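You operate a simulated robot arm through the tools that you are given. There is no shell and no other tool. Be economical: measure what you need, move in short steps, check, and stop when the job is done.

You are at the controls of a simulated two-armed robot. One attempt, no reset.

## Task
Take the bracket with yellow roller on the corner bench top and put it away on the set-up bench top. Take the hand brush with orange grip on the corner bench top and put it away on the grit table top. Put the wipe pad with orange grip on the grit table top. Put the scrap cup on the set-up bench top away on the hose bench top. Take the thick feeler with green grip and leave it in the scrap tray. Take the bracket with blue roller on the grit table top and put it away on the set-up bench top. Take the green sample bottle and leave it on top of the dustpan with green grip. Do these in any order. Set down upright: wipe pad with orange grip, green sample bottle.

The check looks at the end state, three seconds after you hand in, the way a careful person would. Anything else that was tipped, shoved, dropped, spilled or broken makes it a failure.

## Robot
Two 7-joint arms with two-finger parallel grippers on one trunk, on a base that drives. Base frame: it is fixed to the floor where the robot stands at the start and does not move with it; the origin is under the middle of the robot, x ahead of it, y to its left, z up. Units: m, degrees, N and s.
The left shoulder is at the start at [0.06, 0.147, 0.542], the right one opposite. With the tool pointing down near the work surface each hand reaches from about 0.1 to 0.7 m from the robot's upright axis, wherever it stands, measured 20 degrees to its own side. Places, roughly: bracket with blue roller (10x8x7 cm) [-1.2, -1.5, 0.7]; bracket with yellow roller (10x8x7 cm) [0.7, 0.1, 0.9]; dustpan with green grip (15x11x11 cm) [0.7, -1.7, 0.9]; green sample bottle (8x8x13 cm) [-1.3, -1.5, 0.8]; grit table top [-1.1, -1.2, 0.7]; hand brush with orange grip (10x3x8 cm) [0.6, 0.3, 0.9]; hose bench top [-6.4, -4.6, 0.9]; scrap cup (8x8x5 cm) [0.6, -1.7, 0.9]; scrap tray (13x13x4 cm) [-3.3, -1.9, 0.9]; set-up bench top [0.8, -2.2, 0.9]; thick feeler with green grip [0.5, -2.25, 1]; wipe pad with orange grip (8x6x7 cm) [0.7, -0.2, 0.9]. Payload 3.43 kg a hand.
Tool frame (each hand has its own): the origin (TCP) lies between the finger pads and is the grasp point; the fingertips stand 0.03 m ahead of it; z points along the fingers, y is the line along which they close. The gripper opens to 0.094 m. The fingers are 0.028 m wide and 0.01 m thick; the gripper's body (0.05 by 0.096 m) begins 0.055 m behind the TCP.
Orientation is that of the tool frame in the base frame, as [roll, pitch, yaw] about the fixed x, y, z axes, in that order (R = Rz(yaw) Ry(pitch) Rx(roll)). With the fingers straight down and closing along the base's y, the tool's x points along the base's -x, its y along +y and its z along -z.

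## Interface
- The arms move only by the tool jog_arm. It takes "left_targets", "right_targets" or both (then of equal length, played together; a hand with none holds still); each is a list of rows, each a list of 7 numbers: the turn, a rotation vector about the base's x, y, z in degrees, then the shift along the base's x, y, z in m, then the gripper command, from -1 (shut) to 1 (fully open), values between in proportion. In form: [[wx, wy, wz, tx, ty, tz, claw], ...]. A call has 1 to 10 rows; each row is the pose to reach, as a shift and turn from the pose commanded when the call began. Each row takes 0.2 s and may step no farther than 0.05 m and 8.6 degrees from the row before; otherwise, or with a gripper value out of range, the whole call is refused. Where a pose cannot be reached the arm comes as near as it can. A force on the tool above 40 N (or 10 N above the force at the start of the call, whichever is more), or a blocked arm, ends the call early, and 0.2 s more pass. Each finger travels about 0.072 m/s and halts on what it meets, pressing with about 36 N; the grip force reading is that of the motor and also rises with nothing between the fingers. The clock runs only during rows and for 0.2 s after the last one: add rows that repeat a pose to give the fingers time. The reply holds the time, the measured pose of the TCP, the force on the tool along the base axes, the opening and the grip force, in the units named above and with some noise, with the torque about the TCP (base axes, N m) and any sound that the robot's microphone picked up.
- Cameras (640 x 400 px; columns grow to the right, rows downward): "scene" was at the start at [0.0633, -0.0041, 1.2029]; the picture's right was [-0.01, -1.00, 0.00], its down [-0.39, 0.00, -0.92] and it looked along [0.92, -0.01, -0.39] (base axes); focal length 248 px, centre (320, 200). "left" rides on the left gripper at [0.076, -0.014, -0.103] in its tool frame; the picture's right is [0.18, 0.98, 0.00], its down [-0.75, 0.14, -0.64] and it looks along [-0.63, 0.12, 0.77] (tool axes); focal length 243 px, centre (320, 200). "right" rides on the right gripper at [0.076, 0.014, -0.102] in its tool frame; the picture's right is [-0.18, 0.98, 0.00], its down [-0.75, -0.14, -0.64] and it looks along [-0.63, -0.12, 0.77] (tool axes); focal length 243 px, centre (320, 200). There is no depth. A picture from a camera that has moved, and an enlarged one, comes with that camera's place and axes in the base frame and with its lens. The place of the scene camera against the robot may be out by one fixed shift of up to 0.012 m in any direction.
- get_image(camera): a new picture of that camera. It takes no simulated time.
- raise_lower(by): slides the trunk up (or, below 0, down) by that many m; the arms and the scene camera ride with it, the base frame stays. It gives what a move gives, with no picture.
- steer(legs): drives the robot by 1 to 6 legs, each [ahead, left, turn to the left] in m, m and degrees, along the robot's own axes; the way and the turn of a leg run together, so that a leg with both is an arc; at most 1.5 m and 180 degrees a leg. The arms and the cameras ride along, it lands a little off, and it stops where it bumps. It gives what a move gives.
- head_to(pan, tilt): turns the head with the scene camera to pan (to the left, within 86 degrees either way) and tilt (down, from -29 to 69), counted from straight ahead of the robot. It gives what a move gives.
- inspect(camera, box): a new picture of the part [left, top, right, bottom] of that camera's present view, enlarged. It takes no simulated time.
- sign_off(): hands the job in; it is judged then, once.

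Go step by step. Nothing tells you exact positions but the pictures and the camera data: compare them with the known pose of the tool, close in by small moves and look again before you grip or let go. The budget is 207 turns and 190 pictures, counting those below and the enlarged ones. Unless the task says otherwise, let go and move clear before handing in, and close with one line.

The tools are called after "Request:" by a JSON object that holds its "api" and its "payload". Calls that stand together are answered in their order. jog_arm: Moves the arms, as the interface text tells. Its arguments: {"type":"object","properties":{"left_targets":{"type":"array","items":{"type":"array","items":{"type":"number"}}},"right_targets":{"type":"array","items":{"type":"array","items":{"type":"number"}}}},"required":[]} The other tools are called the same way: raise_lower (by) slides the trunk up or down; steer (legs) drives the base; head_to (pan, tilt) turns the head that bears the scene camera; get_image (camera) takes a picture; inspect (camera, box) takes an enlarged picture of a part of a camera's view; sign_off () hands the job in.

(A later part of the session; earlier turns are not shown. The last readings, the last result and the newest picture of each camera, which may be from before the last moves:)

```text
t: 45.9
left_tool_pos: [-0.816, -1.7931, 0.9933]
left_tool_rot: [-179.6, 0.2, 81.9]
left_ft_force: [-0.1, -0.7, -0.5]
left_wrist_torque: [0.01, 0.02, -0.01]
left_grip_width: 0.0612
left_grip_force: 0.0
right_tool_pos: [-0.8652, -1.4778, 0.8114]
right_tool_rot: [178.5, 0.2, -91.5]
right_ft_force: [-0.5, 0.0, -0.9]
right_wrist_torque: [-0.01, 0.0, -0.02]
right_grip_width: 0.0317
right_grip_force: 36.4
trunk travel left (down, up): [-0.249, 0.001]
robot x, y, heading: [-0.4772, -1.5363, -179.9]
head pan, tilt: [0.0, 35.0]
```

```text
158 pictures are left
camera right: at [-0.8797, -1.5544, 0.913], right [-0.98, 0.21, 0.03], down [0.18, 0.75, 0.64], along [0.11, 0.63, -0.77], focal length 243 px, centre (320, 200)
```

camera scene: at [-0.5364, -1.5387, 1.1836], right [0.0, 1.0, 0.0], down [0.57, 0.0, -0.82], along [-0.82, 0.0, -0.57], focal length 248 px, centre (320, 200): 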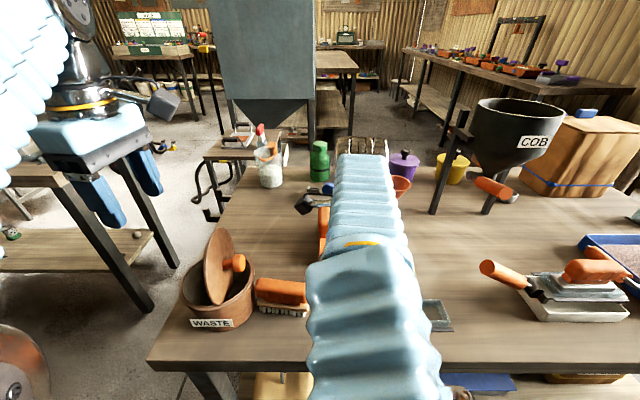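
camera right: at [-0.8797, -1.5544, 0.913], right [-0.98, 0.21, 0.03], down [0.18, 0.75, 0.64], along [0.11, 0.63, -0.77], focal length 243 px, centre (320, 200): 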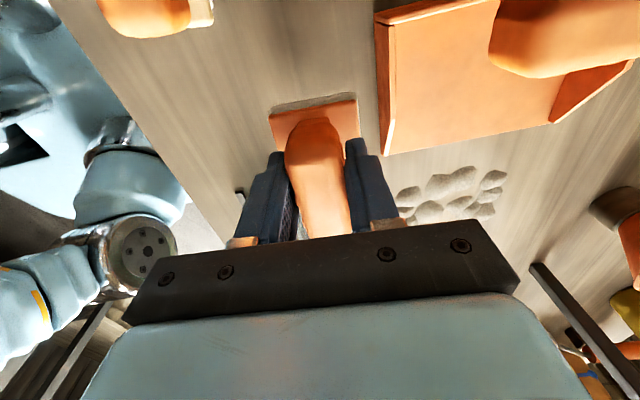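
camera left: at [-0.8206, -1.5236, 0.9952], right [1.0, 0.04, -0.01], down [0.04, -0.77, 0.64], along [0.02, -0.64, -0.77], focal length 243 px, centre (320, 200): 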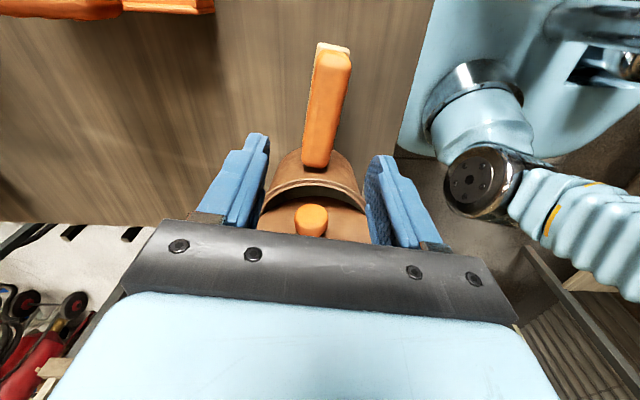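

The waste pot's lid has been knocked askew by the left arm — I'll need to repair that. First I set the pad down gently.

Request:
{"api": "jog_arm", "payload": {"right_targets": [[0, 0, 0, 0, 0, -0.015, -1], [0, 0, 0, 0, 0, -0.025, -1], [0, 0, 0, 0, 0, -0.031, -1], [0, 0, 0, 0, 0, -0.035, -1], [0, 0, 0, 0, 0, -0.039, -1], [0, 0, 0, 0, 0, -0.043, -1], [0, 0, 0, 0, 0, -0.047, -1]]}}

Request:
{"api": "get_image", "payload": {"camera": "right"}}

Request:
{"api": "inspect", "payload": {"camera": "scene", "box": [160, 210, 330, 350]}}

```text
t: 47.3
left_tool_pos: [-0.815, -1.793, 0.993]
left_tool_rot: [-179.6, 0.2, 81.9]
left_ft_force: [0.1, 1.2, 0.5]
left_wrist_torque: [0.02, 0.0, -0.02]
left_grip_width: 0.0611
left_grip_force: 0.1
right_tool_pos: [-0.867, -1.4767, 0.7756]
right_tool_rot: [177.8, 0.1, -91.4]
right_ft_force: [1.6, 0.6, 20.9]
right_wrist_torque: [0.14, -0.72, 0.02]
right_grip_width: 0.032
right_grip_force: 36.0
trunk travel left (down, up): [-0.249, 0.001]
robot x, y, heading: [-0.4777, -1.5394, -179.8]
head pan, tilt: [0.0, 35.0]
stopped in row 6 (right hand): the force on the tool passed its limit at 51 N (the readings are from after the stop); the commanded pose is now the measured one
```

```text
157 pictures are left
camera right: at [-0.8793, -1.5533, 0.8763], right [-0.98, 0.21, 0.04], down [0.18, 0.75, 0.64], along [0.1, 0.63, -0.77], focal length 243 px, centre (320, 200)
```

right: 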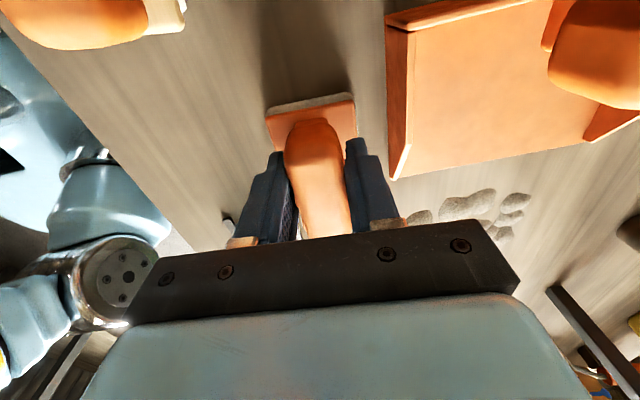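

```text
2.86 times, centred on (245, 280) of scene
camera zoom: at [-0.5352, -1.5387, 1.1838], right [0.0, 1.0, 0.0], down [0.57, 0.0, -0.82], along [-0.82, 0.0, -0.57], focal length 710 px, centre (534, -29)
```

zoom: 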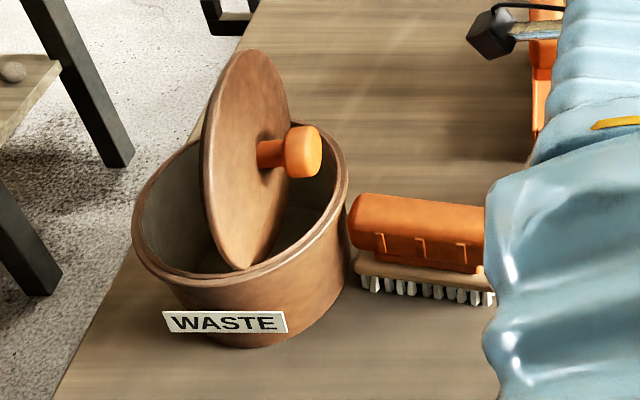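

The pad is on the table (contact at expected height). I ease and release it, raise the right hand, and will then re-seat the waste pot lid with the left hand.

Request:
{"api": "jog_arm", "payload": {"right_targets": [[0, 0, 0, 0, 0, 0.002, -1], [0, 0, 0, 0, 0, 0.002, 0], [0, 0, 0, 0, 0, 0.002, 0.3], [0, 0, 0, 0, 0, 0.002, 0.3], [0, 0, 0, 0, 0, 0.03, 0.3], [0, 0, 0, 0, 0, 0.07, 0.3], [0, 0, 0, 0, 0, 0.12, 0.3], [0, 0, 0, 0, 0, 0.17, 0.3]]}}

Request:
{"api": "get_image", "payload": {"camera": "right"}}

Request:
{"api": "get_image", "payload": {"camera": "left"}}

```text
t: 49.1
left_tool_pos: [-0.8163, -1.7929, 0.9939]
left_tool_rot: [-179.7, 0.1, 81.9]
left_ft_force: [0.4, 0.1, 0.4]
left_wrist_torque: [0.01, -0.02, 0.01]
left_grip_width: 0.0613
left_grip_force: 0.1
right_tool_pos: [-0.867, -1.4775, 0.942]
right_tool_rot: [178.0, 0.1, -91.4]
right_ft_force: [0.0, 0.0, 0.4]
right_wrist_torque: [-0.01, 0.03, -0.03]
right_grip_width: 0.0612
right_grip_force: 0.1
trunk travel left (down, up): [-0.249, 0.001]
robot x, y, heading: [-0.4773, -1.5367, -179.7]
head pan, tilt: [0.0, 35.0]
```

```text
155 pictures are left
camera right: at [-0.8796, -1.5531, 1.0433], right [-0.98, 0.21, 0.03], down [0.18, 0.75, 0.64], along [0.11, 0.63, -0.77], focal length 243 px, centre (320, 200)
```

right: 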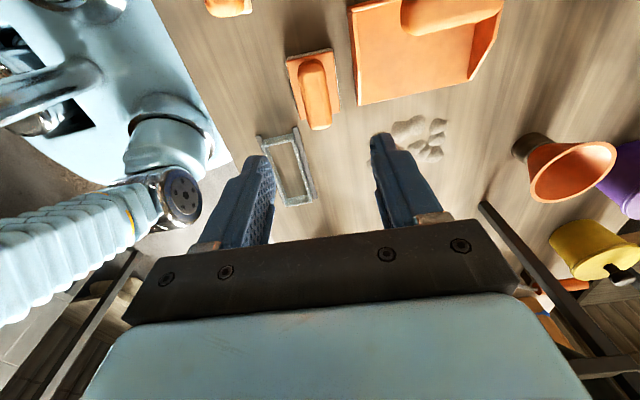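

```text
154 pictures are left
camera left: at [-0.8191, -1.7156, 1.0947], right [1.0, 0.04, -0.01], down [0.04, -0.77, 0.64], along [0.02, -0.64, -0.77], focal length 243 px, centre (320, 200)
```

left: 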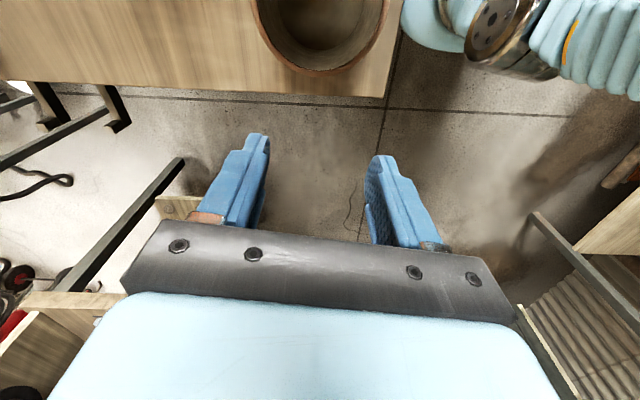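

The pad is upright. I move the right hand aside, and tilt the left hand 45° to approach the lid knob from the +y side above the brush.

Request:
{"api": "jog_arm", "payload": {"right_targets": [[0, 0, 0, 0, 0.04, 0.02, 0.3], [0, 0, 0, 0.02, 0.08, 0.04, 0.3], [0, 0, 0, 0.03, 0.12, 0.05, 0.3], [0, 0, 0, 0.05, 0.16, 0.05, 0.3], [0, 0, 0, 0.06, 0.2, 0.05, 0.3], [0, 0, 0, 0.07, 0.22, 0.05, 0.3]]}}

Request:
{"api": "jog_arm", "payload": {"left_targets": [[-3, 0, 0, 0, 0.03, 0, 0.5], [-9, 0, 0, 0, 0.065, 0, 0.8], [-17, 0, 0, -0.01, 0.1, 0, 1], [-25, 0, 0, -0.012, 0.135, 0, 1], [-33, 0, 0, -0.012, 0.17, 0, 1], [-41, 0, 0, -0.012, 0.2, -0.03, 1], [-45, 0, 0, -0.012, 0.203, -0.06, 1]]}}

Request:
{"api": "get_image", "payload": {"camera": "left"}}

Request:
{"api": "get_image", "payload": {"camera": "scene"}}

```text
t: 50.5
left_tool_pos: [-0.8158, -1.7928, 0.9928]
left_tool_rot: [-179.6, 0.1, 81.9]
left_ft_force: [1.0, 1.1, -0.6]
left_wrist_torque: [-0.01, 0.05, 0.0]
left_grip_width: 0.0613
left_grip_force: 0.2
right_tool_pos: [-0.7987, -1.2567, 0.9927]
right_tool_rot: [178.1, 0.2, -91.4]
right_ft_force: [-0.1, 0.1, -0.2]
right_wrist_torque: [0.01, 0.02, 0.02]
right_grip_width: 0.0609
right_grip_force: 0.0
trunk travel left (down, up): [-0.249, 0.001]
robot x, y, heading: [-0.4785, -1.5393, -179.7]
head pan, tilt: [0.0, 35.0]
```

```text
t: 52.1
left_tool_pos: [-0.8312, -1.5875, 0.9319]
left_tool_rot: [172.5, 44.7, 78.6]
left_ft_force: [0.3, -1.1, -1.0]
left_wrist_torque: [0.02, 0.0, 0.01]
left_grip_width: 0.0942
left_grip_force: 0.1
left hand out of reach, approached as far as the arm can: row 5
right_tool_pos: [-0.7991, -1.2564, 0.9923]
right_tool_rot: [178.0, 0.1, -91.3]
right_ft_force: [0.6, -0.1, 0.3]
right_wrist_torque: [0.0, 0.0, -0.03]
right_grip_width: 0.0611
right_grip_force: 0.0
trunk travel left (down, up): [-0.249, 0.001]
robot x, y, heading: [-0.4795, -1.5317, -179.9]
head pan, tilt: [0.0, 35.0]
```

```text
153 pictures are left
camera left: at [-0.8339, -1.4608, 0.9491], right [1.0, 0.03, -0.04], down [0.04, -0.09, 1.0], along [0.02, -1.0, -0.09], focal length 243 px, centre (320, 200)
```

left: 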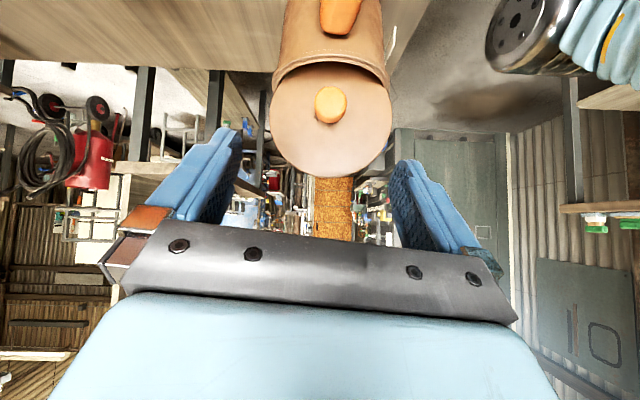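

```text
152 pictures are left
camera scene: at [-0.5364, -1.5382, 1.1836], right [0.0, 1.0, 0.0], down [0.57, 0.0, -0.82], along [-0.82, 0.0, -0.57], focal length 248 px, centre (320, 200)
```

scene: 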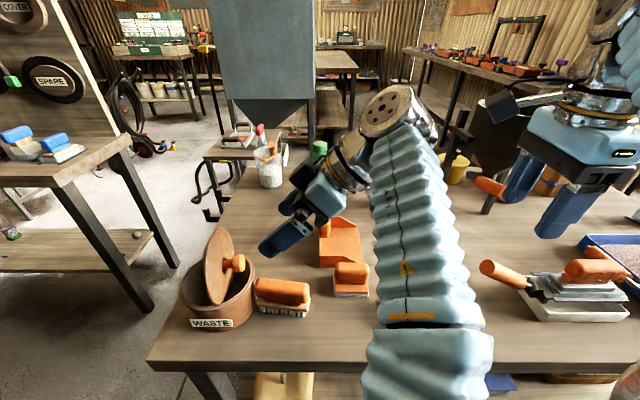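

The wrist view shows the lid face-on with the knob at about (−0.824, −1.68, 0.838). I advance along the tool axis to straddle the knob.

Request:
{"api": "jog_arm", "payload": {"left_targets": [[0, 0, 0, 0.004, -0.025, -0.025, 1], [0, 0, 0, 0.007, -0.05, -0.05, 1], [0, 0, 0, 0.007, -0.07, -0.07, 1]]}}

Request:
{"api": "get_image", "payload": {"camera": "left"}}

Request:
{"api": "inspect", "payload": {"camera": "scene", "box": [160, 190, 350, 340]}}

```text
t: 52.9
left_tool_pos: [-0.8244, -1.6641, 0.8594]
left_tool_rot: [171.7, 44.5, 79.1]
left_ft_force: [-0.1, -0.1, -0.1]
left_wrist_torque: [0.02, 0.0, -0.02]
left_grip_width: 0.0939
left_grip_force: 0.1
right_tool_pos: [-0.7986, -1.2576, 0.9926]
right_tool_rot: [178.0, 0.1, -91.3]
right_ft_force: [-0.4, -0.3, -0.5]
right_wrist_torque: [0.02, -0.01, 0.01]
right_grip_width: 0.0609
right_grip_force: 0.0
trunk travel left (down, up): [-0.249, 0.001]
robot x, y, heading: [-0.4779, -1.5369, -179.8]
head pan, tilt: [0.0, 35.0]
```

```text
151 pictures are left
camera left: at [-0.8288, -1.5356, 0.8765], right [1.0, 0.04, -0.03], down [0.03, -0.08, 1.0], along [0.04, -1.0, -0.09], focal length 243 px, centre (320, 200)
```

left: 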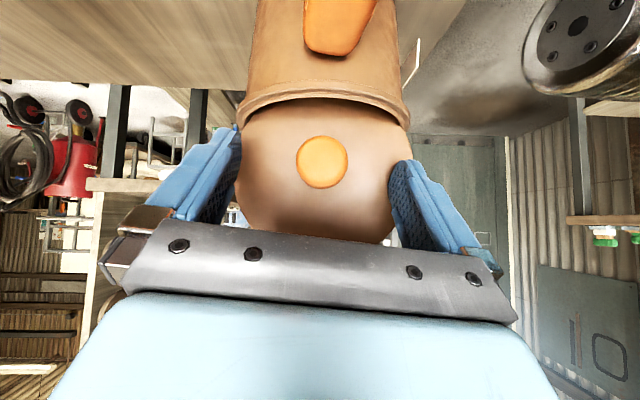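

```text
2.67 times, centred on (255, 265) of scene
camera zoom: at [-0.5363, -1.5384, 1.1836], right [0.0, 1.0, 0.0], down [0.57, 0.0, -0.82], along [-0.82, 0.0, -0.57], focal length 663 px, centre (493, 27)
```

zoom: 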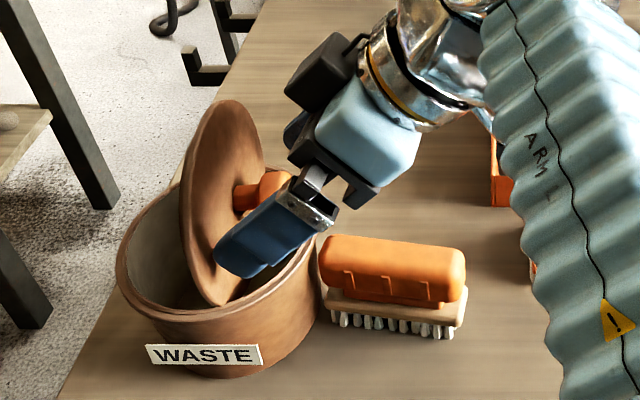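

The knob centre is ≈1.5 cm further along the tool axis. I advance about 1.4 cm and close.

Request:
{"api": "jog_arm", "payload": {"left_targets": [[0, 0, 0, 0.001, -0.005, -0.006, 1], [0, 0, 0, 0.001, -0.01, -0.011, 1], [0, 0, 0, 0.001, -0.01, -0.011, -1], [0, 0, 0, 0.001, -0.01, -0.011, -1], [0, 0, 0, 0.001, -0.01, -0.011, -1], [0, 0, 0, 0.001, -0.01, -0.011, -1], [0, 0, 0, 0.001, -0.01, -0.011, -1]]}}

Request:
{"api": "get_image", "payload": {"camera": "left"}}

Request:
{"api": "inspect", "payload": {"camera": "scene", "box": [160, 190, 350, 340]}}

```text
t: 54.5
left_tool_pos: [-0.8229, -1.6748, 0.8489]
left_tool_rot: [171.6, 44.6, 79.4]
left_ft_force: [-0.1, 0.4, -0.2]
left_wrist_torque: [0.0, 0.0, 0.01]
left_grip_width: 0.0
left_grip_force: 32.9
right_tool_pos: [-0.799, -1.2569, 0.9927]
right_tool_rot: [178.0, 0.1, -91.4]
right_ft_force: [0.5, -0.2, -0.1]
right_wrist_torque: [0.07, -0.01, -0.04]
right_grip_width: 0.0608
right_grip_force: 0.1
trunk travel left (down, up): [-0.249, 0.001]
robot x, y, heading: [-0.4794, -1.5353, -179.9]
head pan, tilt: [0.0, 35.0]
```

```text
149 pictures are left
camera left: at [-0.829, -1.5472, 0.8659], right [1.0, 0.05, -0.03], down [0.03, -0.08, 1.0], along [0.05, -1.0, -0.08], focal length 243 px, centre (320, 200)
```

left: 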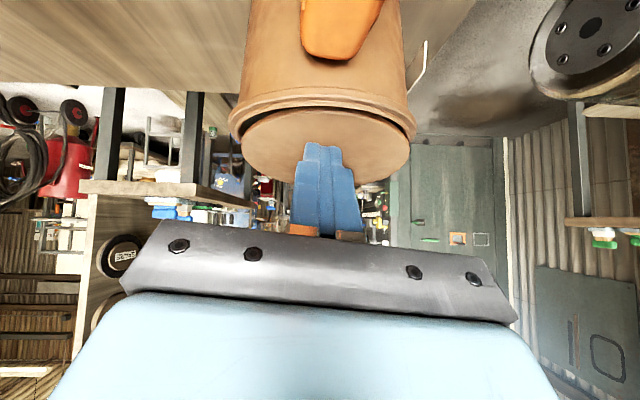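

```text
2.67 times, centred on (255, 265) of scene
camera zoom: at [-0.5363, -1.5385, 1.1836], right [0.0, 1.0, 0.0], down [0.57, 0.0, -0.82], along [-0.82, 0.0, -0.57], focal length 663 px, centre (493, 27)
```

zoom: 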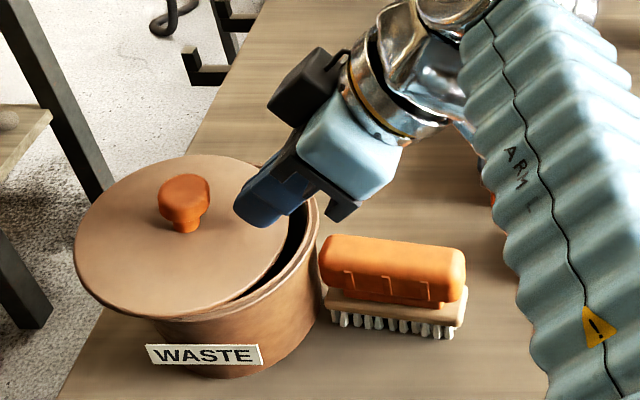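

The lid flipped over flat onto the pot, knob up, but displaced a few cm to the left. I retreat, bring the hand upright above, and look again.

Request:
{"api": "jog_arm", "payload": {"left_targets": [[0, 0, 0, 0, 0.03, 0.03, -1], [0, 0, 0, 0, 0.06, 0.06, -1], [8, 0, 0, 0, 0.06, 0.09, 0], [16, 0, 0, 0, 0.05, 0.12, 1], [24, 0, 0, 0, 0.04, 0.13, 1], [32, 0, 0, 0, 0.02, 0.13, 1], [40, 0, 0, 0, 0, 0.13, 1], [45, 0, 0, 0, -0.02, 0.13, 1]]}}

Request:
{"api": "get_image", "payload": {"camera": "left"}}

Request:
{"api": "inspect", "payload": {"camera": "scene", "box": [140, 190, 340, 340]}}

```text
t: 56.3
left_tool_pos: [-0.8184, -1.6889, 0.9829]
left_tool_rot: [-179.6, 0.1, 81.8]
left_ft_force: [-0.3, 0.8, 1.0]
left_wrist_torque: [-0.02, -0.01, 0.0]
left_grip_width: 0.094
left_grip_force: 0.0
right_tool_pos: [-0.7988, -1.2566, 0.9919]
right_tool_rot: [178.0, 0.1, -91.4]
right_ft_force: [0.2, 0.5, -0.4]
right_wrist_torque: [-0.01, -0.06, 0.02]
right_grip_width: 0.0611
right_grip_force: 0.1
trunk travel left (down, up): [-0.249, 0.001]
robot x, y, heading: [-0.4817, -1.5328, -179.7]
head pan, tilt: [0.0, 35.0]
```

```text
147 pictures are left
camera left: at [-0.8216, -1.6122, 1.0854], right [1.0, 0.04, -0.01], down [0.04, -0.77, 0.64], along [0.02, -0.64, -0.77], focal length 243 px, centre (320, 200)
```

left: 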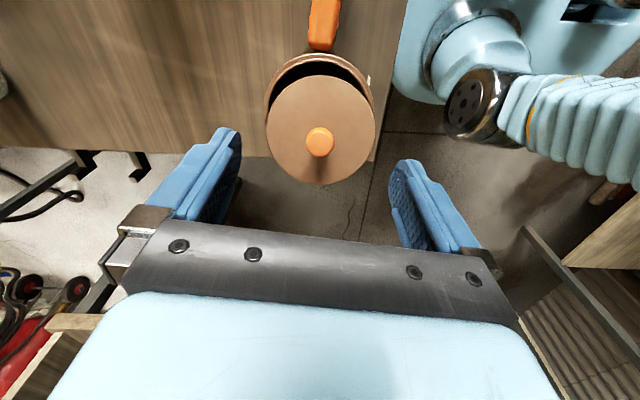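

```text
2.67 times, centred on (240, 265) of scene
camera zoom: at [-0.5363, -1.5384, 1.1835], right [0.0, 1.0, 0.0], down [0.57, 0.0, -0.82], along [-0.82, 0.0, -0.57], focal length 663 px, centre (533, 27)
```

zoom: 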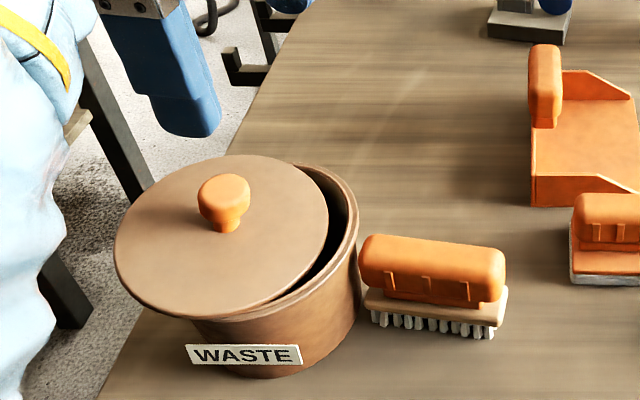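

The knob is now at about (−0.82, −1.735, 0.835), lid displaced ≈2–2.5 cm toward −y. I descend over the knob.

Request:
{"api": "jog_arm", "payload": {"left_targets": [[0, 0, 0, -0.002, -0.025, -0.02, 1], [0, 0, 0, -0.002, -0.046, -0.05, 1], [0, 0, 0, -0.002, -0.046, -0.08, 1], [0, 0, 0, -0.002, -0.046, -0.11, 1]]}}

Request:
{"api": "get_image", "payload": {"camera": "left"}}

Request:
{"api": "inspect", "payload": {"camera": "scene", "box": [140, 190, 340, 340]}}

```text
t: 57.3
left_tool_pos: [-0.8213, -1.7344, 0.8719]
left_tool_rot: [-179.6, 0.1, 82.0]
left_ft_force: [0.3, -0.3, 0.2]
left_wrist_torque: [0.05, -0.01, -0.01]
left_grip_width: 0.094
left_grip_force: 0.1
right_tool_pos: [-0.7996, -1.2575, 0.9934]
right_tool_rot: [178.1, 0.1, -91.4]
right_ft_force: [0.4, -0.7, 0.5]
right_wrist_torque: [0.01, -0.01, 0.01]
right_grip_width: 0.0613
right_grip_force: 0.1
trunk travel left (down, up): [-0.249, 0.001]
robot x, y, heading: [-0.4796, -1.5345, -180.0]
head pan, tilt: [0.0, 35.0]
```

```text
145 pictures are left
camera left: at [-0.8245, -1.6579, 0.9743], right [1.0, 0.04, -0.01], down [0.04, -0.77, 0.64], along [0.02, -0.64, -0.77], focal length 243 px, centre (320, 200)
```

left: 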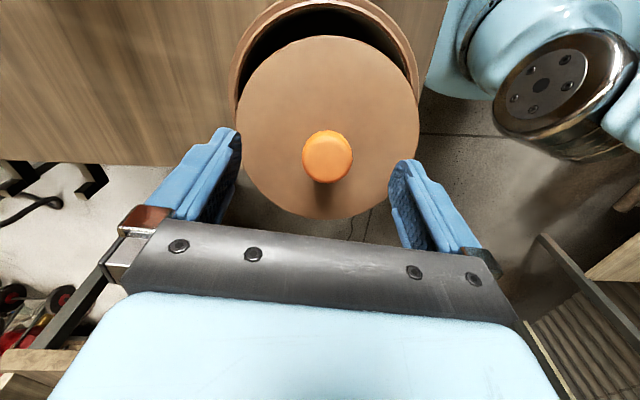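

```text
2.67 times, centred on (240, 265) of scene
camera zoom: at [-0.5363, -1.5385, 1.1836], right [0.0, 1.0, 0.0], down [0.57, 0.0, -0.82], along [-0.82, 0.0, -0.57], focal length 663 px, centre (533, 27)
```

zoom: 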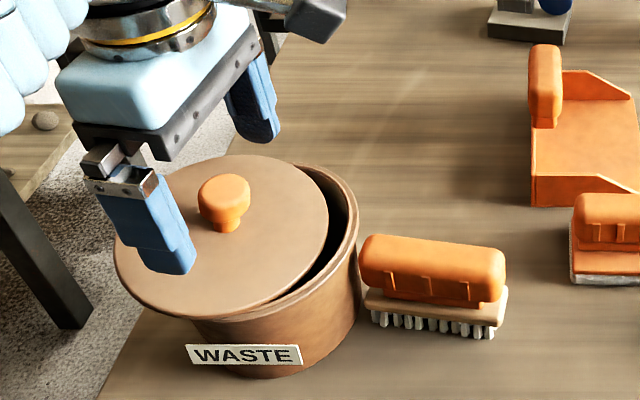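

Aligned. I lower 3 cm further, grip the knob, and check.

Request:
{"api": "jog_arm", "payload": {"left_targets": [[0, 0, 0, 0.003, 0.001, -0.015, 1], [0, 0, 0, 0.003, 0.001, -0.024, 1], [0, 0, 0, 0.003, 0.001, -0.03, 1], [0, 0, 0, 0.003, 0.001, -0.03, -1], [0, 0, 0, 0.003, 0.001, -0.03, -1], [0, 0, 0, 0.003, 0.001, -0.03, -1], [0, 0, 0, 0.003, 0.001, -0.03, -1], [0, 0, 0, 0.003, 0.001, -0.03, -1]]}}

Request:
{"api": "inspect", "payload": {"camera": "scene", "box": [140, 190, 340, 340]}}

```text
t: 58.0
left_tool_pos: [-0.8185, -1.7339, 0.8539]
left_tool_rot: [-179.3, 0.5, 81.8]
left_ft_force: [2.3, 1.0, 24.5]
left_wrist_torque: [-0.29, -1.25, 0.02]
left_grip_width: 0.0938
left_grip_force: 0.1
right_tool_pos: [-0.7975, -1.2578, 0.9925]
right_tool_rot: [178.0, 0.1, -91.4]
right_ft_force: [0.1, 0.0, 0.0]
right_wrist_torque: [-0.04, 0.02, 0.0]
right_grip_width: 0.0608
right_grip_force: 0.0
trunk travel left (down, up): [-0.249, 0.001]
robot x, y, heading: [-0.4765, -1.5355, -179.9]
head pan, tilt: [0.0, 35.0]
stopped in row 3 (left hand): the force on the tool passed its limit at 50 N (the readings are from after the stop); the commanded pose is now the measured one
```

```text
2.67 times, centred on (240, 265) of scene
camera zoom: at [-0.5352, -1.5378, 1.1841], right [0.0, 1.0, 0.0], down [0.57, 0.0, -0.82], along [-0.82, 0.0, -0.57], focal length 663 px, centre (533, 27)
```

zoom: 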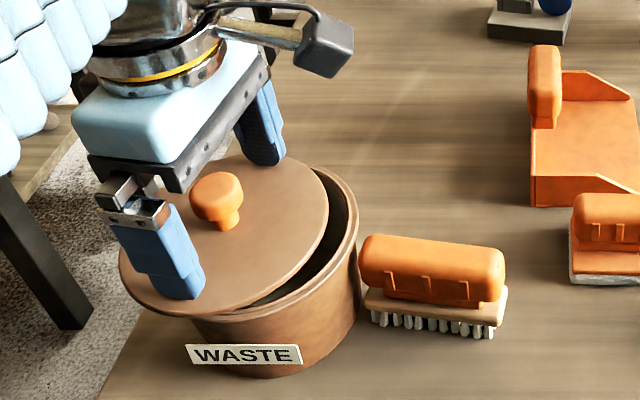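

The front fingertip touched the lid surface (lid top ≈0.822). I raise 5 mm and close on the knob there.

Request:
{"api": "jog_arm", "payload": {"left_targets": [[0, 0, 0, 0, 0, 0.005, 1], [0, 0, 0, 0, 0, 0.006, 0], [0, 0, 0, 0, 0, 0.006, -1], [0, 0, 0, 0, 0, 0.006, -1], [0, 0, 0, 0, 0, 0.006, -1], [0, 0, 0, 0, 0, 0.006, -1]]}}

Request:
{"api": "inspect", "payload": {"camera": "scene", "box": [140, 190, 340, 340]}}

Request:
{"api": "get_image", "payload": {"camera": "left"}}

```text
t: 59.4
left_tool_pos: [-0.8196, -1.7367, 0.857]
left_tool_rot: [-179.4, 0.4, 81.9]
left_ft_force: [-0.8, 0.7, 0.0]
left_wrist_torque: [0.0, -0.07, 0.0]
left_grip_width: 0.0314
left_grip_force: 35.2
right_tool_pos: [-0.7988, -1.258, 0.9932]
right_tool_rot: [178.1, 0.2, -91.4]
right_ft_force: [-0.6, 0.8, -0.5]
right_wrist_torque: [-0.01, 0.04, -0.02]
right_grip_width: 0.0612
right_grip_force: 0.0
trunk travel left (down, up): [-0.249, 0.001]
robot x, y, heading: [-0.4801, -1.5388, -179.4]
head pan, tilt: [0.0, 35.0]
```

```text
2.67 times, centred on (240, 265) of scene
camera zoom: at [-0.5364, -1.5386, 1.1836], right [0.0, 1.0, 0.0], down [0.57, 0.0, -0.82], along [-0.82, 0.0, -0.57], focal length 663 px, centre (533, 27)
```

zoom: 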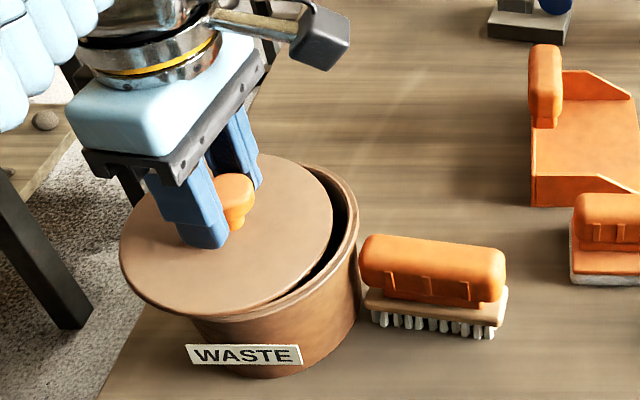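

```text
141 pictures are left
camera left: at [-0.822, -1.6582, 0.958], right [1.0, 0.04, -0.01], down [0.04, -0.76, 0.65], along [0.02, -0.65, -0.76], focal length 243 px, centre (320, 200)
```

left: 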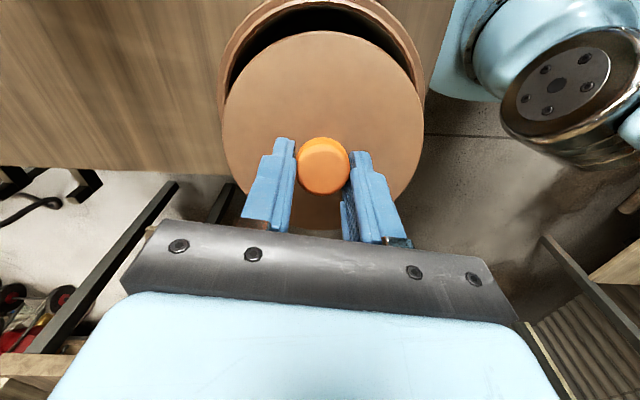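

The knob is gripped (31 mm). I lift the lid 3 cm and look at the alignment.

Request:
{"api": "jog_arm", "payload": {"left_targets": [[0, 0, 0, 0, 0, 0.015, -1], [0, 0, 0, 0, 0, 0.03, -1], [0, 0, 0, 0, 0, 0.03, -1]]}}

Request:
{"api": "inspect", "payload": {"camera": "scene", "box": [140, 190, 340, 340]}}

Request:
{"api": "get_image", "payload": {"camera": "left"}}

```text
t: 60.2
left_tool_pos: [-0.8191, -1.7349, 0.8853]
left_tool_rot: [-179.4, 0.5, 81.9]
left_ft_force: [0.1, 0.0, -0.6]
left_wrist_torque: [0.03, -0.01, -0.02]
left_grip_width: 0.0301
left_grip_force: 35.7
right_tool_pos: [-0.7996, -1.2573, 0.9917]
right_tool_rot: [177.9, 0.1, -91.4]
right_ft_force: [-0.3, 0.5, -0.1]
right_wrist_torque: [0.01, 0.02, 0.01]
right_grip_width: 0.061
right_grip_force: 0.0
trunk travel left (down, up): [-0.249, 0.001]
robot x, y, heading: [-0.4791, -1.5334, -179.7]
head pan, tilt: [0.0, 35.0]
```

```text
2.67 times, centred on (240, 265) of scene
camera zoom: at [-0.5363, -1.5386, 1.1836], right [0.0, 1.0, 0.0], down [0.57, 0.0, -0.82], along [-0.82, 0.0, -0.57], focal length 663 px, centre (533, 27)
```

zoom: 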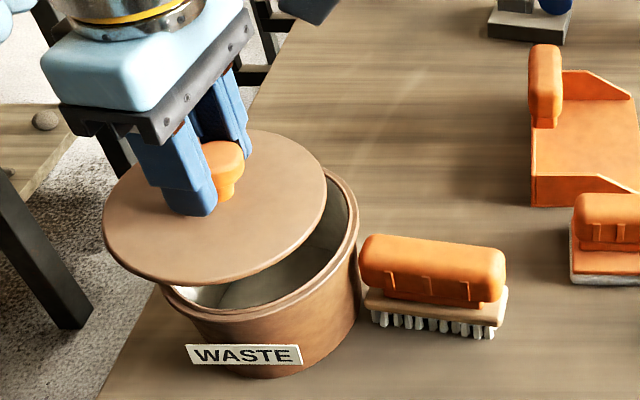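

```text
139 pictures are left
camera left: at [-0.8219, -1.6573, 0.9881], right [1.0, 0.04, -0.01], down [0.04, -0.76, 0.65], along [0.02, -0.65, -0.76], focal length 243 px, centre (320, 200)
```

left: 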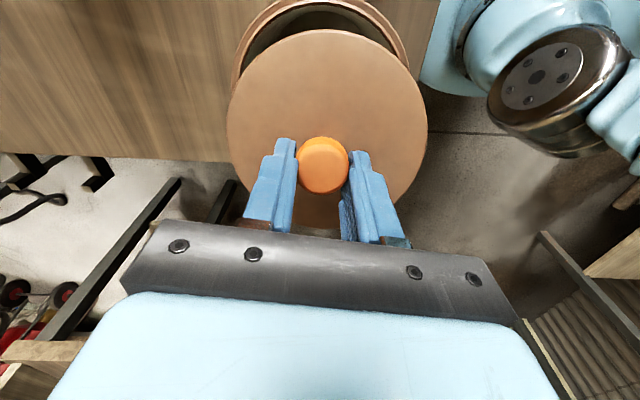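

The lid is held level. The brush sits so close to the pot that its end would catch the lid's rim, so I swing the lid aside and will shift the brush a few cm with the right hand first.

Request:
{"api": "jog_arm", "payload": {"left_targets": [[0, 0, 0, 0, 0, 0.03, -1], [0, 0, 0, 0, -0.02, 0.06, -1], [0, 0, 0, 0, -0.06, 0.07, -1], [0, 0, 0, 0, -0.1, 0.07, -1], [0, 0, 0, 0, -0.13, 0.07, -1], [0, 0, 0, 0, -0.13, 0.07, -1], [0, 0, 0, 0, -0.13, 0.07, -1], [0, 0, 0, 0, -0.13, 0.07, -1], [0, 0, 0, 0, -0.13, 0.07, -1]], "right_targets": [[0, 0, 0, 0, 0, 0, 1], [0, 0, 0, 0, -0.02, 0, 1], [0, 0, 0, 0, -0.06, 0, 1], [0, 0, 0, 0, -0.11, 0, 1], [0, 0, 0, -0.005, -0.16, 0, 1], [0, 0, 0, -0.01, -0.21, 0, 1], [0, 0, 0, -0.017, -0.26, 0, 1], [0, 0, 0, -0.017, -0.31, 0, 1], [0, 0, 0, -0.017, -0.343, -0.03, 1]]}}

Request:
{"api": "get_image", "payload": {"camera": "right"}}

Request:
{"api": "get_image", "payload": {"camera": "scene"}}

```text
refused: row 5 steps farther than a row can; nothing moved
```

```text
138 pictures are left
camera right: at [-0.8121, -1.3337, 1.0941], right [-0.98, 0.21, 0.03], down [0.18, 0.75, 0.64], along [0.11, 0.63, -0.77], focal length 243 px, centre (320, 200)
```

right: 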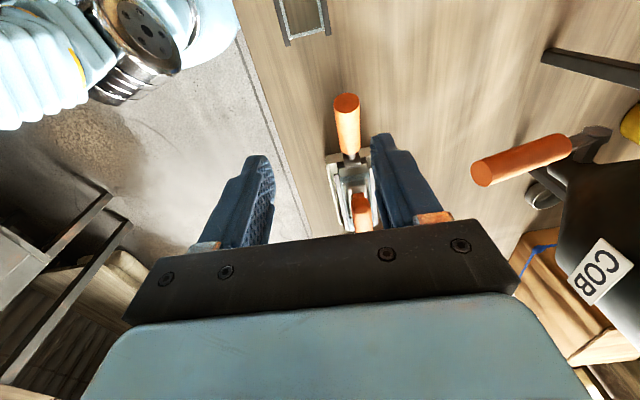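

```text
137 pictures are left
camera scene: at [-0.5363, -1.5386, 1.1836], right [0.0, 1.0, 0.0], down [0.57, 0.0, -0.82], along [-0.82, 0.0, -0.57], focal length 248 px, centre (320, 200)
```

scene: 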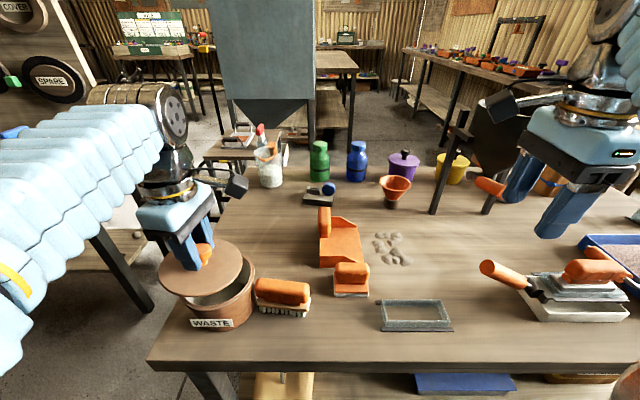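

The row step was slightly too long; I repeat with shorter steps.

Request:
{"api": "jog_arm", "payload": {"left_targets": [[0, 0, 0, 0, 0, 0.03, -1], [0, 0, 0, 0, -0.02, 0.06, -1], [0, 0, 0, 0, -0.055, 0.07, -1], [0, 0, 0, 0, -0.095, 0.07, -1], [0, 0, 0, 0, -0.13, 0.07, -1], [0, 0, 0, 0, -0.13, 0.07, -1], [0, 0, 0, 0, -0.13, 0.07, -1], [0, 0, 0, 0, -0.13, 0.07, -1], [0, 0, 0, 0, -0.13, 0.07, -1], [0, 0, 0, 0, -0.13, 0.07, -1]], "right_targets": [[0, 0, 0, 0, 0, 0, 1], [0, 0, 0, 0, -0.02, 0, 1], [0, 0, 0, 0, -0.06, 0, 1], [0, 0, 0, 0, -0.1, 0, 1], [0, 0, 0, -0.005, -0.145, 0, 1], [0, 0, 0, -0.01, -0.19, 0, 1], [0, 0, 0, -0.017, -0.235, 0, 1], [0, 0, 0, -0.017, -0.28, 0, 1], [0, 0, 0, -0.017, -0.32, -0.01, 1], [0, 0, 0, -0.017, -0.343, -0.04, 1]]}}

Request:
{"api": "get_image", "payload": {"camera": "right"}}

Request:
{"api": "get_image", "payload": {"camera": "scene"}}

```text
t: 62.4
left_tool_pos: [-0.8198, -1.8657, 0.9551]
left_tool_rot: [-179.4, 0.3, 82.0]
left_ft_force: [-0.6, -0.3, -0.5]
left_wrist_torque: [-0.03, 0.02, -0.02]
left_grip_width: 0.0301
left_grip_force: 36.7
right_tool_pos: [-0.8189, -1.603, 0.9524]
right_tool_rot: [177.9, 0.2, -91.4]
right_ft_force: [-1.1, 0.6, 0.8]
right_wrist_torque: [-0.02, -0.03, 0.02]
right_grip_width: 0.0939
right_grip_force: 0.1
trunk travel left (down, up): [-0.249, 0.001]
robot x, y, heading: [-0.4763, -1.5356, -179.8]
head pan, tilt: [0.0, 35.0]
```

```text
136 pictures are left
camera right: at [-0.831, -1.6785, 1.0543], right [-0.98, 0.21, 0.03], down [0.18, 0.75, 0.64], along [0.11, 0.63, -0.77], focal length 243 px, centre (320, 200)
```

right: 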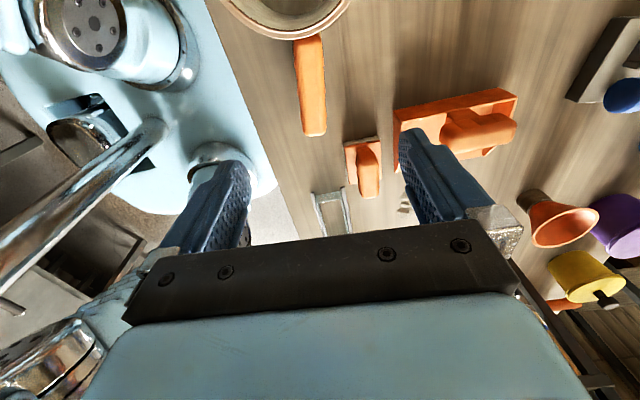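

```text
135 pictures are left
camera scene: at [-0.5365, -1.5386, 1.1836], right [0.0, 1.0, 0.0], down [0.57, 0.0, -0.82], along [-0.82, 0.0, -0.57], focal length 248 px, centre (320, 200)
```

scene: 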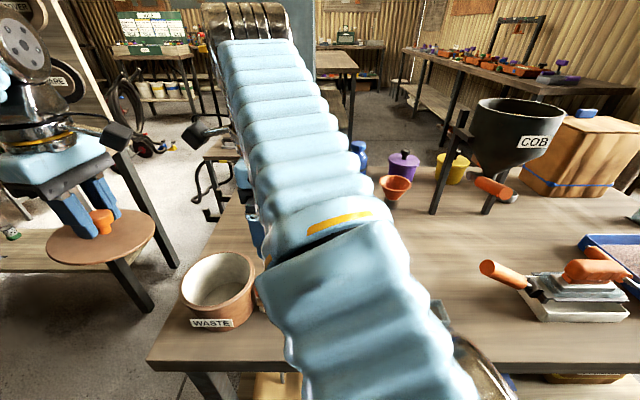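

The brush centre is (−0.816, −1.609), its end nearly touching the pot. I lower the right hand on it.

Request:
{"api": "jog_arm", "payload": {"right_targets": [[0, 0, -4, 0.003, -0.004, -0.03, 1], [0, 0, -7, 0.003, -0.004, -0.07, 1], [0, 0, -7, 0.003, -0.004, -0.11, 1], [0, 0, -7, 0.003, -0.004, -0.14, 1], [0, 0, -7, 0.003, -0.004, -0.158, 1]]}}

Request:
{"api": "get_image", "payload": {"camera": "right"}}

```text
t: 63.8
left_tool_pos: [-0.8205, -1.865, 0.9554]
left_tool_rot: [-179.4, 0.3, 82.0]
left_ft_force: [-0.5, 0.4, 0.1]
left_wrist_torque: [-0.02, 0.01, 0.0]
left_grip_width: 0.0302
left_grip_force: 35.4
right_tool_pos: [-0.8396, -1.578, 0.7905]
right_tool_rot: [-179.8, -0.5, -103.0]
right_ft_force: [0.5, 0.3, 0.3]
right_wrist_torque: [0.02, 0.01, 0.01]
right_grip_width: 0.0939
right_grip_force: 0.0
trunk travel left (down, up): [-0.249, 0.001]
robot x, y, heading: [-0.4773, -1.5334, -179.9]
head pan, tilt: [0.0, 35.0]
stopped in row 5 (right hand): the arm was blocked; the commanded pose is now the measured one
```

```text
134 pictures are left
camera right: at [-0.8705, -1.6483, 0.891], right [-0.92, 0.4, 0.0], down [0.31, 0.71, 0.64], along [0.26, 0.58, -0.77], focal length 243 px, centre (320, 200)
```

right: 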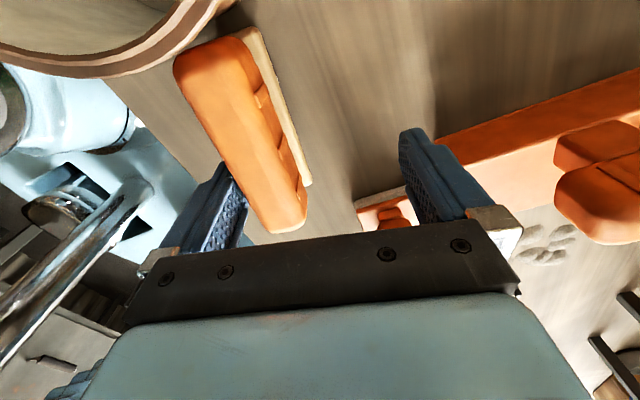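

The right arm was blocked by crossing the body. I raise it straight back up and check the brush.

Request:
{"api": "jog_arm", "payload": {"right_targets": [[0, 0, 0, 0, 0, 0.03, 1], [0, 0, 0, 0, 0, 0.07, 1], [0, 0, 0, 0, 0, 0.11, 1], [0, 0, 0, 0, 0.03, 0.15, 1], [0, 0, 0, 0, 0.07, 0.17, 1], [0, 0, 0, 0, 0.11, 0.18, 1], [0, 0, 4, 0, 0.15, 0.19, 1], [0, 0, 10, 0, 0.19, 0.19, 1]]}}

Request:
{"api": "inspect", "payload": {"camera": "scene", "box": [160, 210, 400, 360]}}

```text
t: 65.6
left_tool_pos: [-0.8196, -1.8659, 0.955]
left_tool_rot: [-179.4, 0.4, 81.9]
left_ft_force: [-1.0, -0.1, -1.6]
left_wrist_torque: [0.0, 0.03, -0.01]
left_grip_width: 0.0299
left_grip_force: 36.3
right_tool_pos: [-0.8392, -1.3856, 0.9779]
right_tool_rot: [-179.9, -0.5, -92.9]
right_ft_force: [0.3, 0.3, -0.2]
right_wrist_torque: [0.0, 0.0, -0.01]
right_grip_width: 0.0942
right_grip_force: 0.1
trunk travel left (down, up): [-0.249, 0.001]
robot x, y, heading: [-0.4824, -1.5329, -179.7]
head pan, tilt: [0.0, 35.0]
```

```text
2.67 times, centred on (280, 285) of scene
camera zoom: at [-0.5364, -1.5388, 1.1835], right [0.0, 1.0, 0.0], down [0.57, 0.0, -0.82], along [-0.82, 0.0, -0.57], focal length 663 px, centre (427, -27)
```

zoom: 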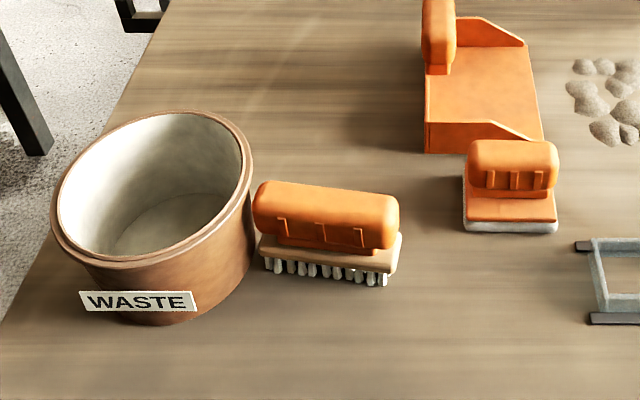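

Brush and pot are intact. I drive 17 cm to the robot's left so the brush is in the right hand's natural zone.

Request:
{"api": "steer", "payload": {"legs": [[0, 0.17, 0]]}}

Request:
{"api": "jog_arm", "payload": {"right_targets": [[0, 0, -3, 0.01, -0.02, 0, 1], [0, 0, -7, 0.022, -0.05, -0.03, 1], [0, 0, -7, 0.022, -0.05, -0.07, 1]]}}

Request:
{"api": "get_image", "payload": {"camera": "right"}}

Request:
{"api": "get_image", "payload": {"camera": "scene"}}

```text
t: 67.0
left_tool_pos: [-0.8178, -2.032, 0.9548]
left_tool_rot: [-179.4, 0.3, 82.1]
left_ft_force: [-0.1, -0.1, -1.0]
left_wrist_torque: [-0.03, -0.01, -0.01]
left_grip_width: 0.0301
left_grip_force: 36.0
right_tool_pos: [-0.8388, -1.5555, 0.9783]
right_tool_rot: [-179.9, -0.5, -92.9]
right_ft_force: [-0.7, 0.4, 0.7]
right_wrist_torque: [0.02, -0.01, 0.04]
right_grip_width: 0.0937
right_grip_force: 0.1
trunk travel left (down, up): [-0.249, 0.001]
robot x, y, heading: [-0.4805, -1.7038, -179.7]
head pan, tilt: [0.0, 35.0]
```

```text
t: 67.8
left_tool_pos: [-0.8186, -2.0333, 0.9555]
left_tool_rot: [-179.3, 0.4, 82.1]
left_ft_force: [-0.6, -0.5, 0.1]
left_wrist_torque: [0.01, 0.01, 0.01]
left_grip_width: 0.0298
left_grip_force: 36.2
right_tool_pos: [-0.8158, -1.6038, 0.9082]
right_tool_rot: [-179.9, -0.5, -99.9]
right_ft_force: [-0.6, -0.4, 0.1]
right_wrist_torque: [-0.02, -0.03, 0.0]
right_grip_width: 0.0942
right_grip_force: 0.1
trunk travel left (down, up): [-0.249, 0.001]
robot x, y, heading: [-0.479, -1.7024, -179.7]
head pan, tilt: [0.0, 35.0]
```

```text
132 pictures are left
camera right: at [-0.8439, -1.6748, 1.0096], right [-0.94, 0.35, 0.0], down [0.27, 0.72, 0.64], along [0.22, 0.59, -0.77], focal length 243 px, centre (320, 200)
```

right: 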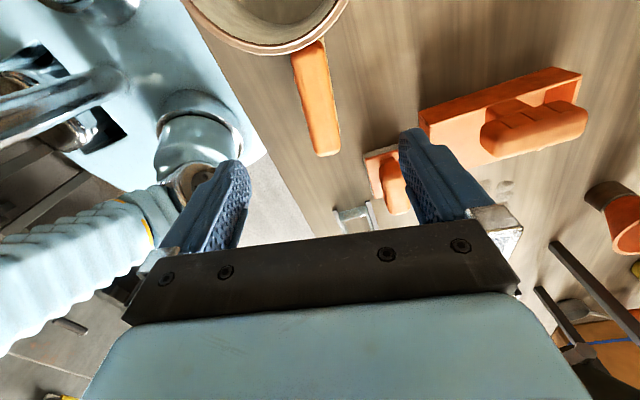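

```text
131 pictures are left
camera scene: at [-0.5354, -1.7063, 1.1836], right [-0.01, 1.0, 0.0], down [0.57, 0.0, -0.82], along [-0.82, -0.01, -0.57], focal length 248 px, centre (320, 200)
```

scene: 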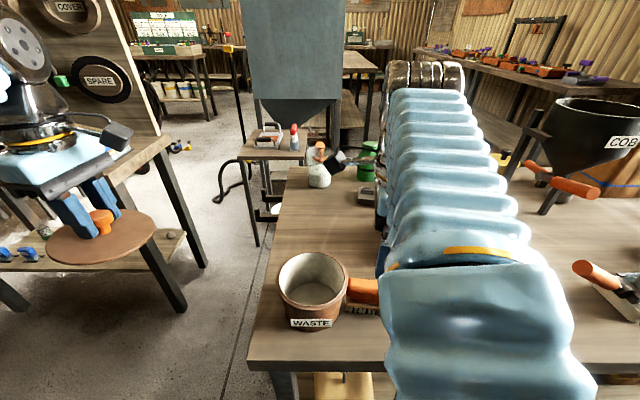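

Aligned with the brush; I descend, close, lift.

Request:
{"api": "jog_arm", "payload": {"right_targets": [[0, 0, 0, 0, -0.003, -0.04, 1], [0, 0, 0, 0, -0.003, -0.08, 1], [0, 0, 0, 0, -0.003, -0.105, 1], [0, 0, 0, 0, -0.003, -0.117, 1], [0, 0, 0, 0, -0.003, -0.117, -1], [0, 0, 0, 0, -0.003, -0.117, -1], [0, 0, 0, 0, -0.003, -0.117, -1], [0, 0, 0, 0, -0.003, -0.117, -1], [0, 0, 0, 0, -0.003, -0.117, -1]]}}

Request:
{"api": "get_image", "payload": {"camera": "right"}}

```text
t: 69.8
left_tool_pos: [-0.8189, -2.0332, 0.9548]
left_tool_rot: [-179.5, 0.4, 81.9]
left_ft_force: [-0.1, -0.4, -1.1]
left_wrist_torque: [-0.01, -0.01, 0.0]
left_grip_width: 0.0297
left_grip_force: 35.9
right_tool_pos: [-0.8233, -1.5933, 0.7858]
right_tool_rot: [-178.6, -0.8, -102.5]
right_ft_force: [1.0, -0.7, -0.5]
right_wrist_torque: [0.0, 0.0, 0.01]
right_grip_width: 0.0326
right_grip_force: 36.0
trunk travel left (down, up): [-0.249, 0.001]
robot x, y, heading: [-0.4769, -1.7044, -179.4]
head pan, tilt: [0.0, 35.0]
```

```text
130 pictures are left
camera right: at [-0.8549, -1.6618, 0.8879], right [-0.92, 0.39, -0.03], down [0.29, 0.72, 0.63], along [0.27, 0.57, -0.77], focal length 243 px, centre (320, 200)
```

right: 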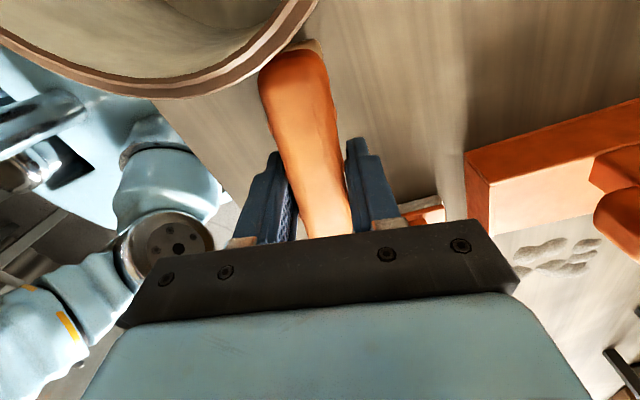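

Gripped. I lift 3 cm, shift the brush by (+2.5, +3.5) cm, and lower it again.

Request:
{"api": "jog_arm", "payload": {"right_targets": [[0, 0, 0, 0, 0, 0.015, -1], [0, 0, 0, 0.005, 0.005, 0.03, -1], [0, 0, 0, 0.015, 0.02, 0.03, -1], [0, 0, 0, 0.025, 0.037, 0.03, -1], [0, 0, 0, 0.025, 0.037, 0.015, -1], [0, 0, 0, 0.025, 0.037, 0.005, -1]]}}

Request:
{"api": "get_image", "payload": {"camera": "right"}}

```text
t: 71.2
left_tool_pos: [-0.8187, -2.0332, 0.9552]
left_tool_rot: [-179.4, 0.4, 82.1]
left_ft_force: [-0.2, -0.5, 0.4]
left_wrist_torque: [-0.01, 0.03, 0.02]
left_grip_width: 0.0298
left_grip_force: 36.1
right_tool_pos: [-0.7939, -1.5714, 0.7963]
right_tool_rot: [-179.9, -0.5, -99.7]
right_ft_force: [-0.2, 0.4, -2.2]
right_wrist_torque: [0.06, 0.0, -0.01]
right_grip_width: 0.0324
right_grip_force: 35.4
trunk travel left (down, up): [-0.249, 0.001]
robot x, y, heading: [-0.4762, -1.7028, -179.4]
head pan, tilt: [0.0, 35.0]
```

```text
129 pictures are left
camera right: at [-0.8197, -1.6434, 0.8983], right [-0.94, 0.35, 0.0], down [0.27, 0.72, 0.64], along [0.22, 0.6, -0.77], focal length 243 px, centre (320, 200)
```

right: 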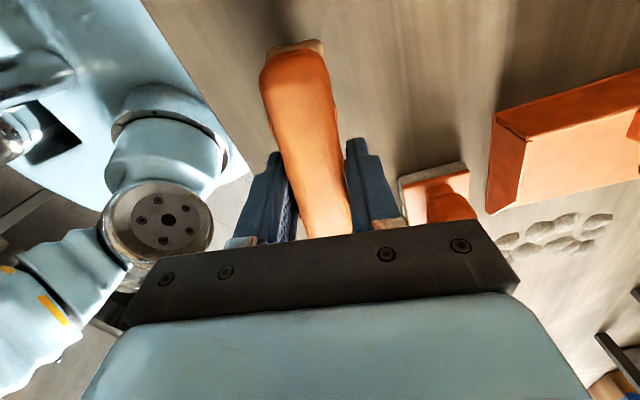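

Now I lower to contact, release, and rise.

Request:
{"api": "jog_arm", "payload": {"right_targets": [[0, 0, 0, 0, 0, -0.006, -1], [0, 0, 0, 0, 0, -0.01, -1]]}}

Request:
{"api": "jog_arm", "payload": {"right_targets": [[0, 0, 0, 0, 0, 0, 0], [0, 0, 0, 0, 0, 0, 0.2], [0, 0, 0, 0, 0, 0, 0.2], [0, 0, 0, 0, 0, 0.03, 0.2], [0, 0, 0, 0, 0, 0.07, 0.2], [0, 0, 0, 0, 0, 0.11, 0.2], [0, 0, 0, 0, 0.04, 0.15, 0.2], [0, 0, 0, 0, 0.09, 0.16, 0.2], [0, 0, 0, 0, 0.135, 0.17, 0.2], [0, 0, 0, 0, 0.18, 0.17, 0.2]]}}

Request:
{"api": "get_image", "payload": {"camera": "scene"}}

```text
t: 71.8
left_tool_pos: [-0.8187, -2.0336, 0.9554]
left_tool_rot: [-179.4, 0.4, 82.0]
left_ft_force: [-0.5, -0.3, -0.1]
left_wrist_torque: [0.05, 0.0, -0.01]
left_grip_width: 0.0298
left_grip_force: 36.6
right_tool_pos: [-0.7917, -1.5708, 0.7871]
right_tool_rot: [-179.8, -0.5, -99.8]
right_ft_force: [-0.2, 0.5, -1.8]
right_wrist_torque: [0.02, 0.03, 0.02]
right_grip_width: 0.0324
right_grip_force: 35.5
trunk travel left (down, up): [-0.249, 0.001]
robot x, y, heading: [-0.477, -1.7036, -179.5]
head pan, tilt: [0.0, 35.0]
```

```text
refused: row 7 steps farther than a row can; nothing moved
```

```text
128 pictures are left
camera scene: at [-0.5356, -1.706, 1.1836], right [-0.01, 1.0, 0.0], down [0.57, 0.0, -0.82], along [-0.82, -0.01, -0.57], focal length 248 px, centre (320, 200)
```

scene: 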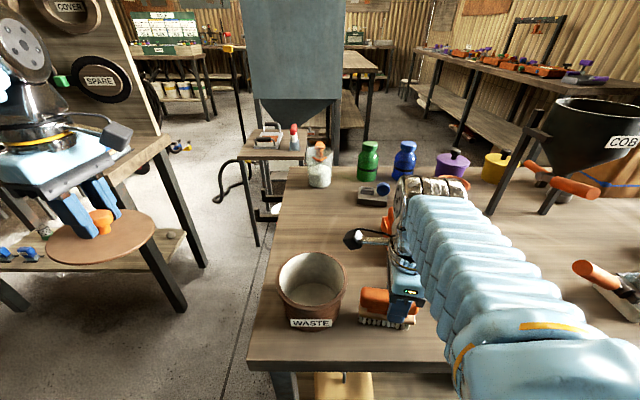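

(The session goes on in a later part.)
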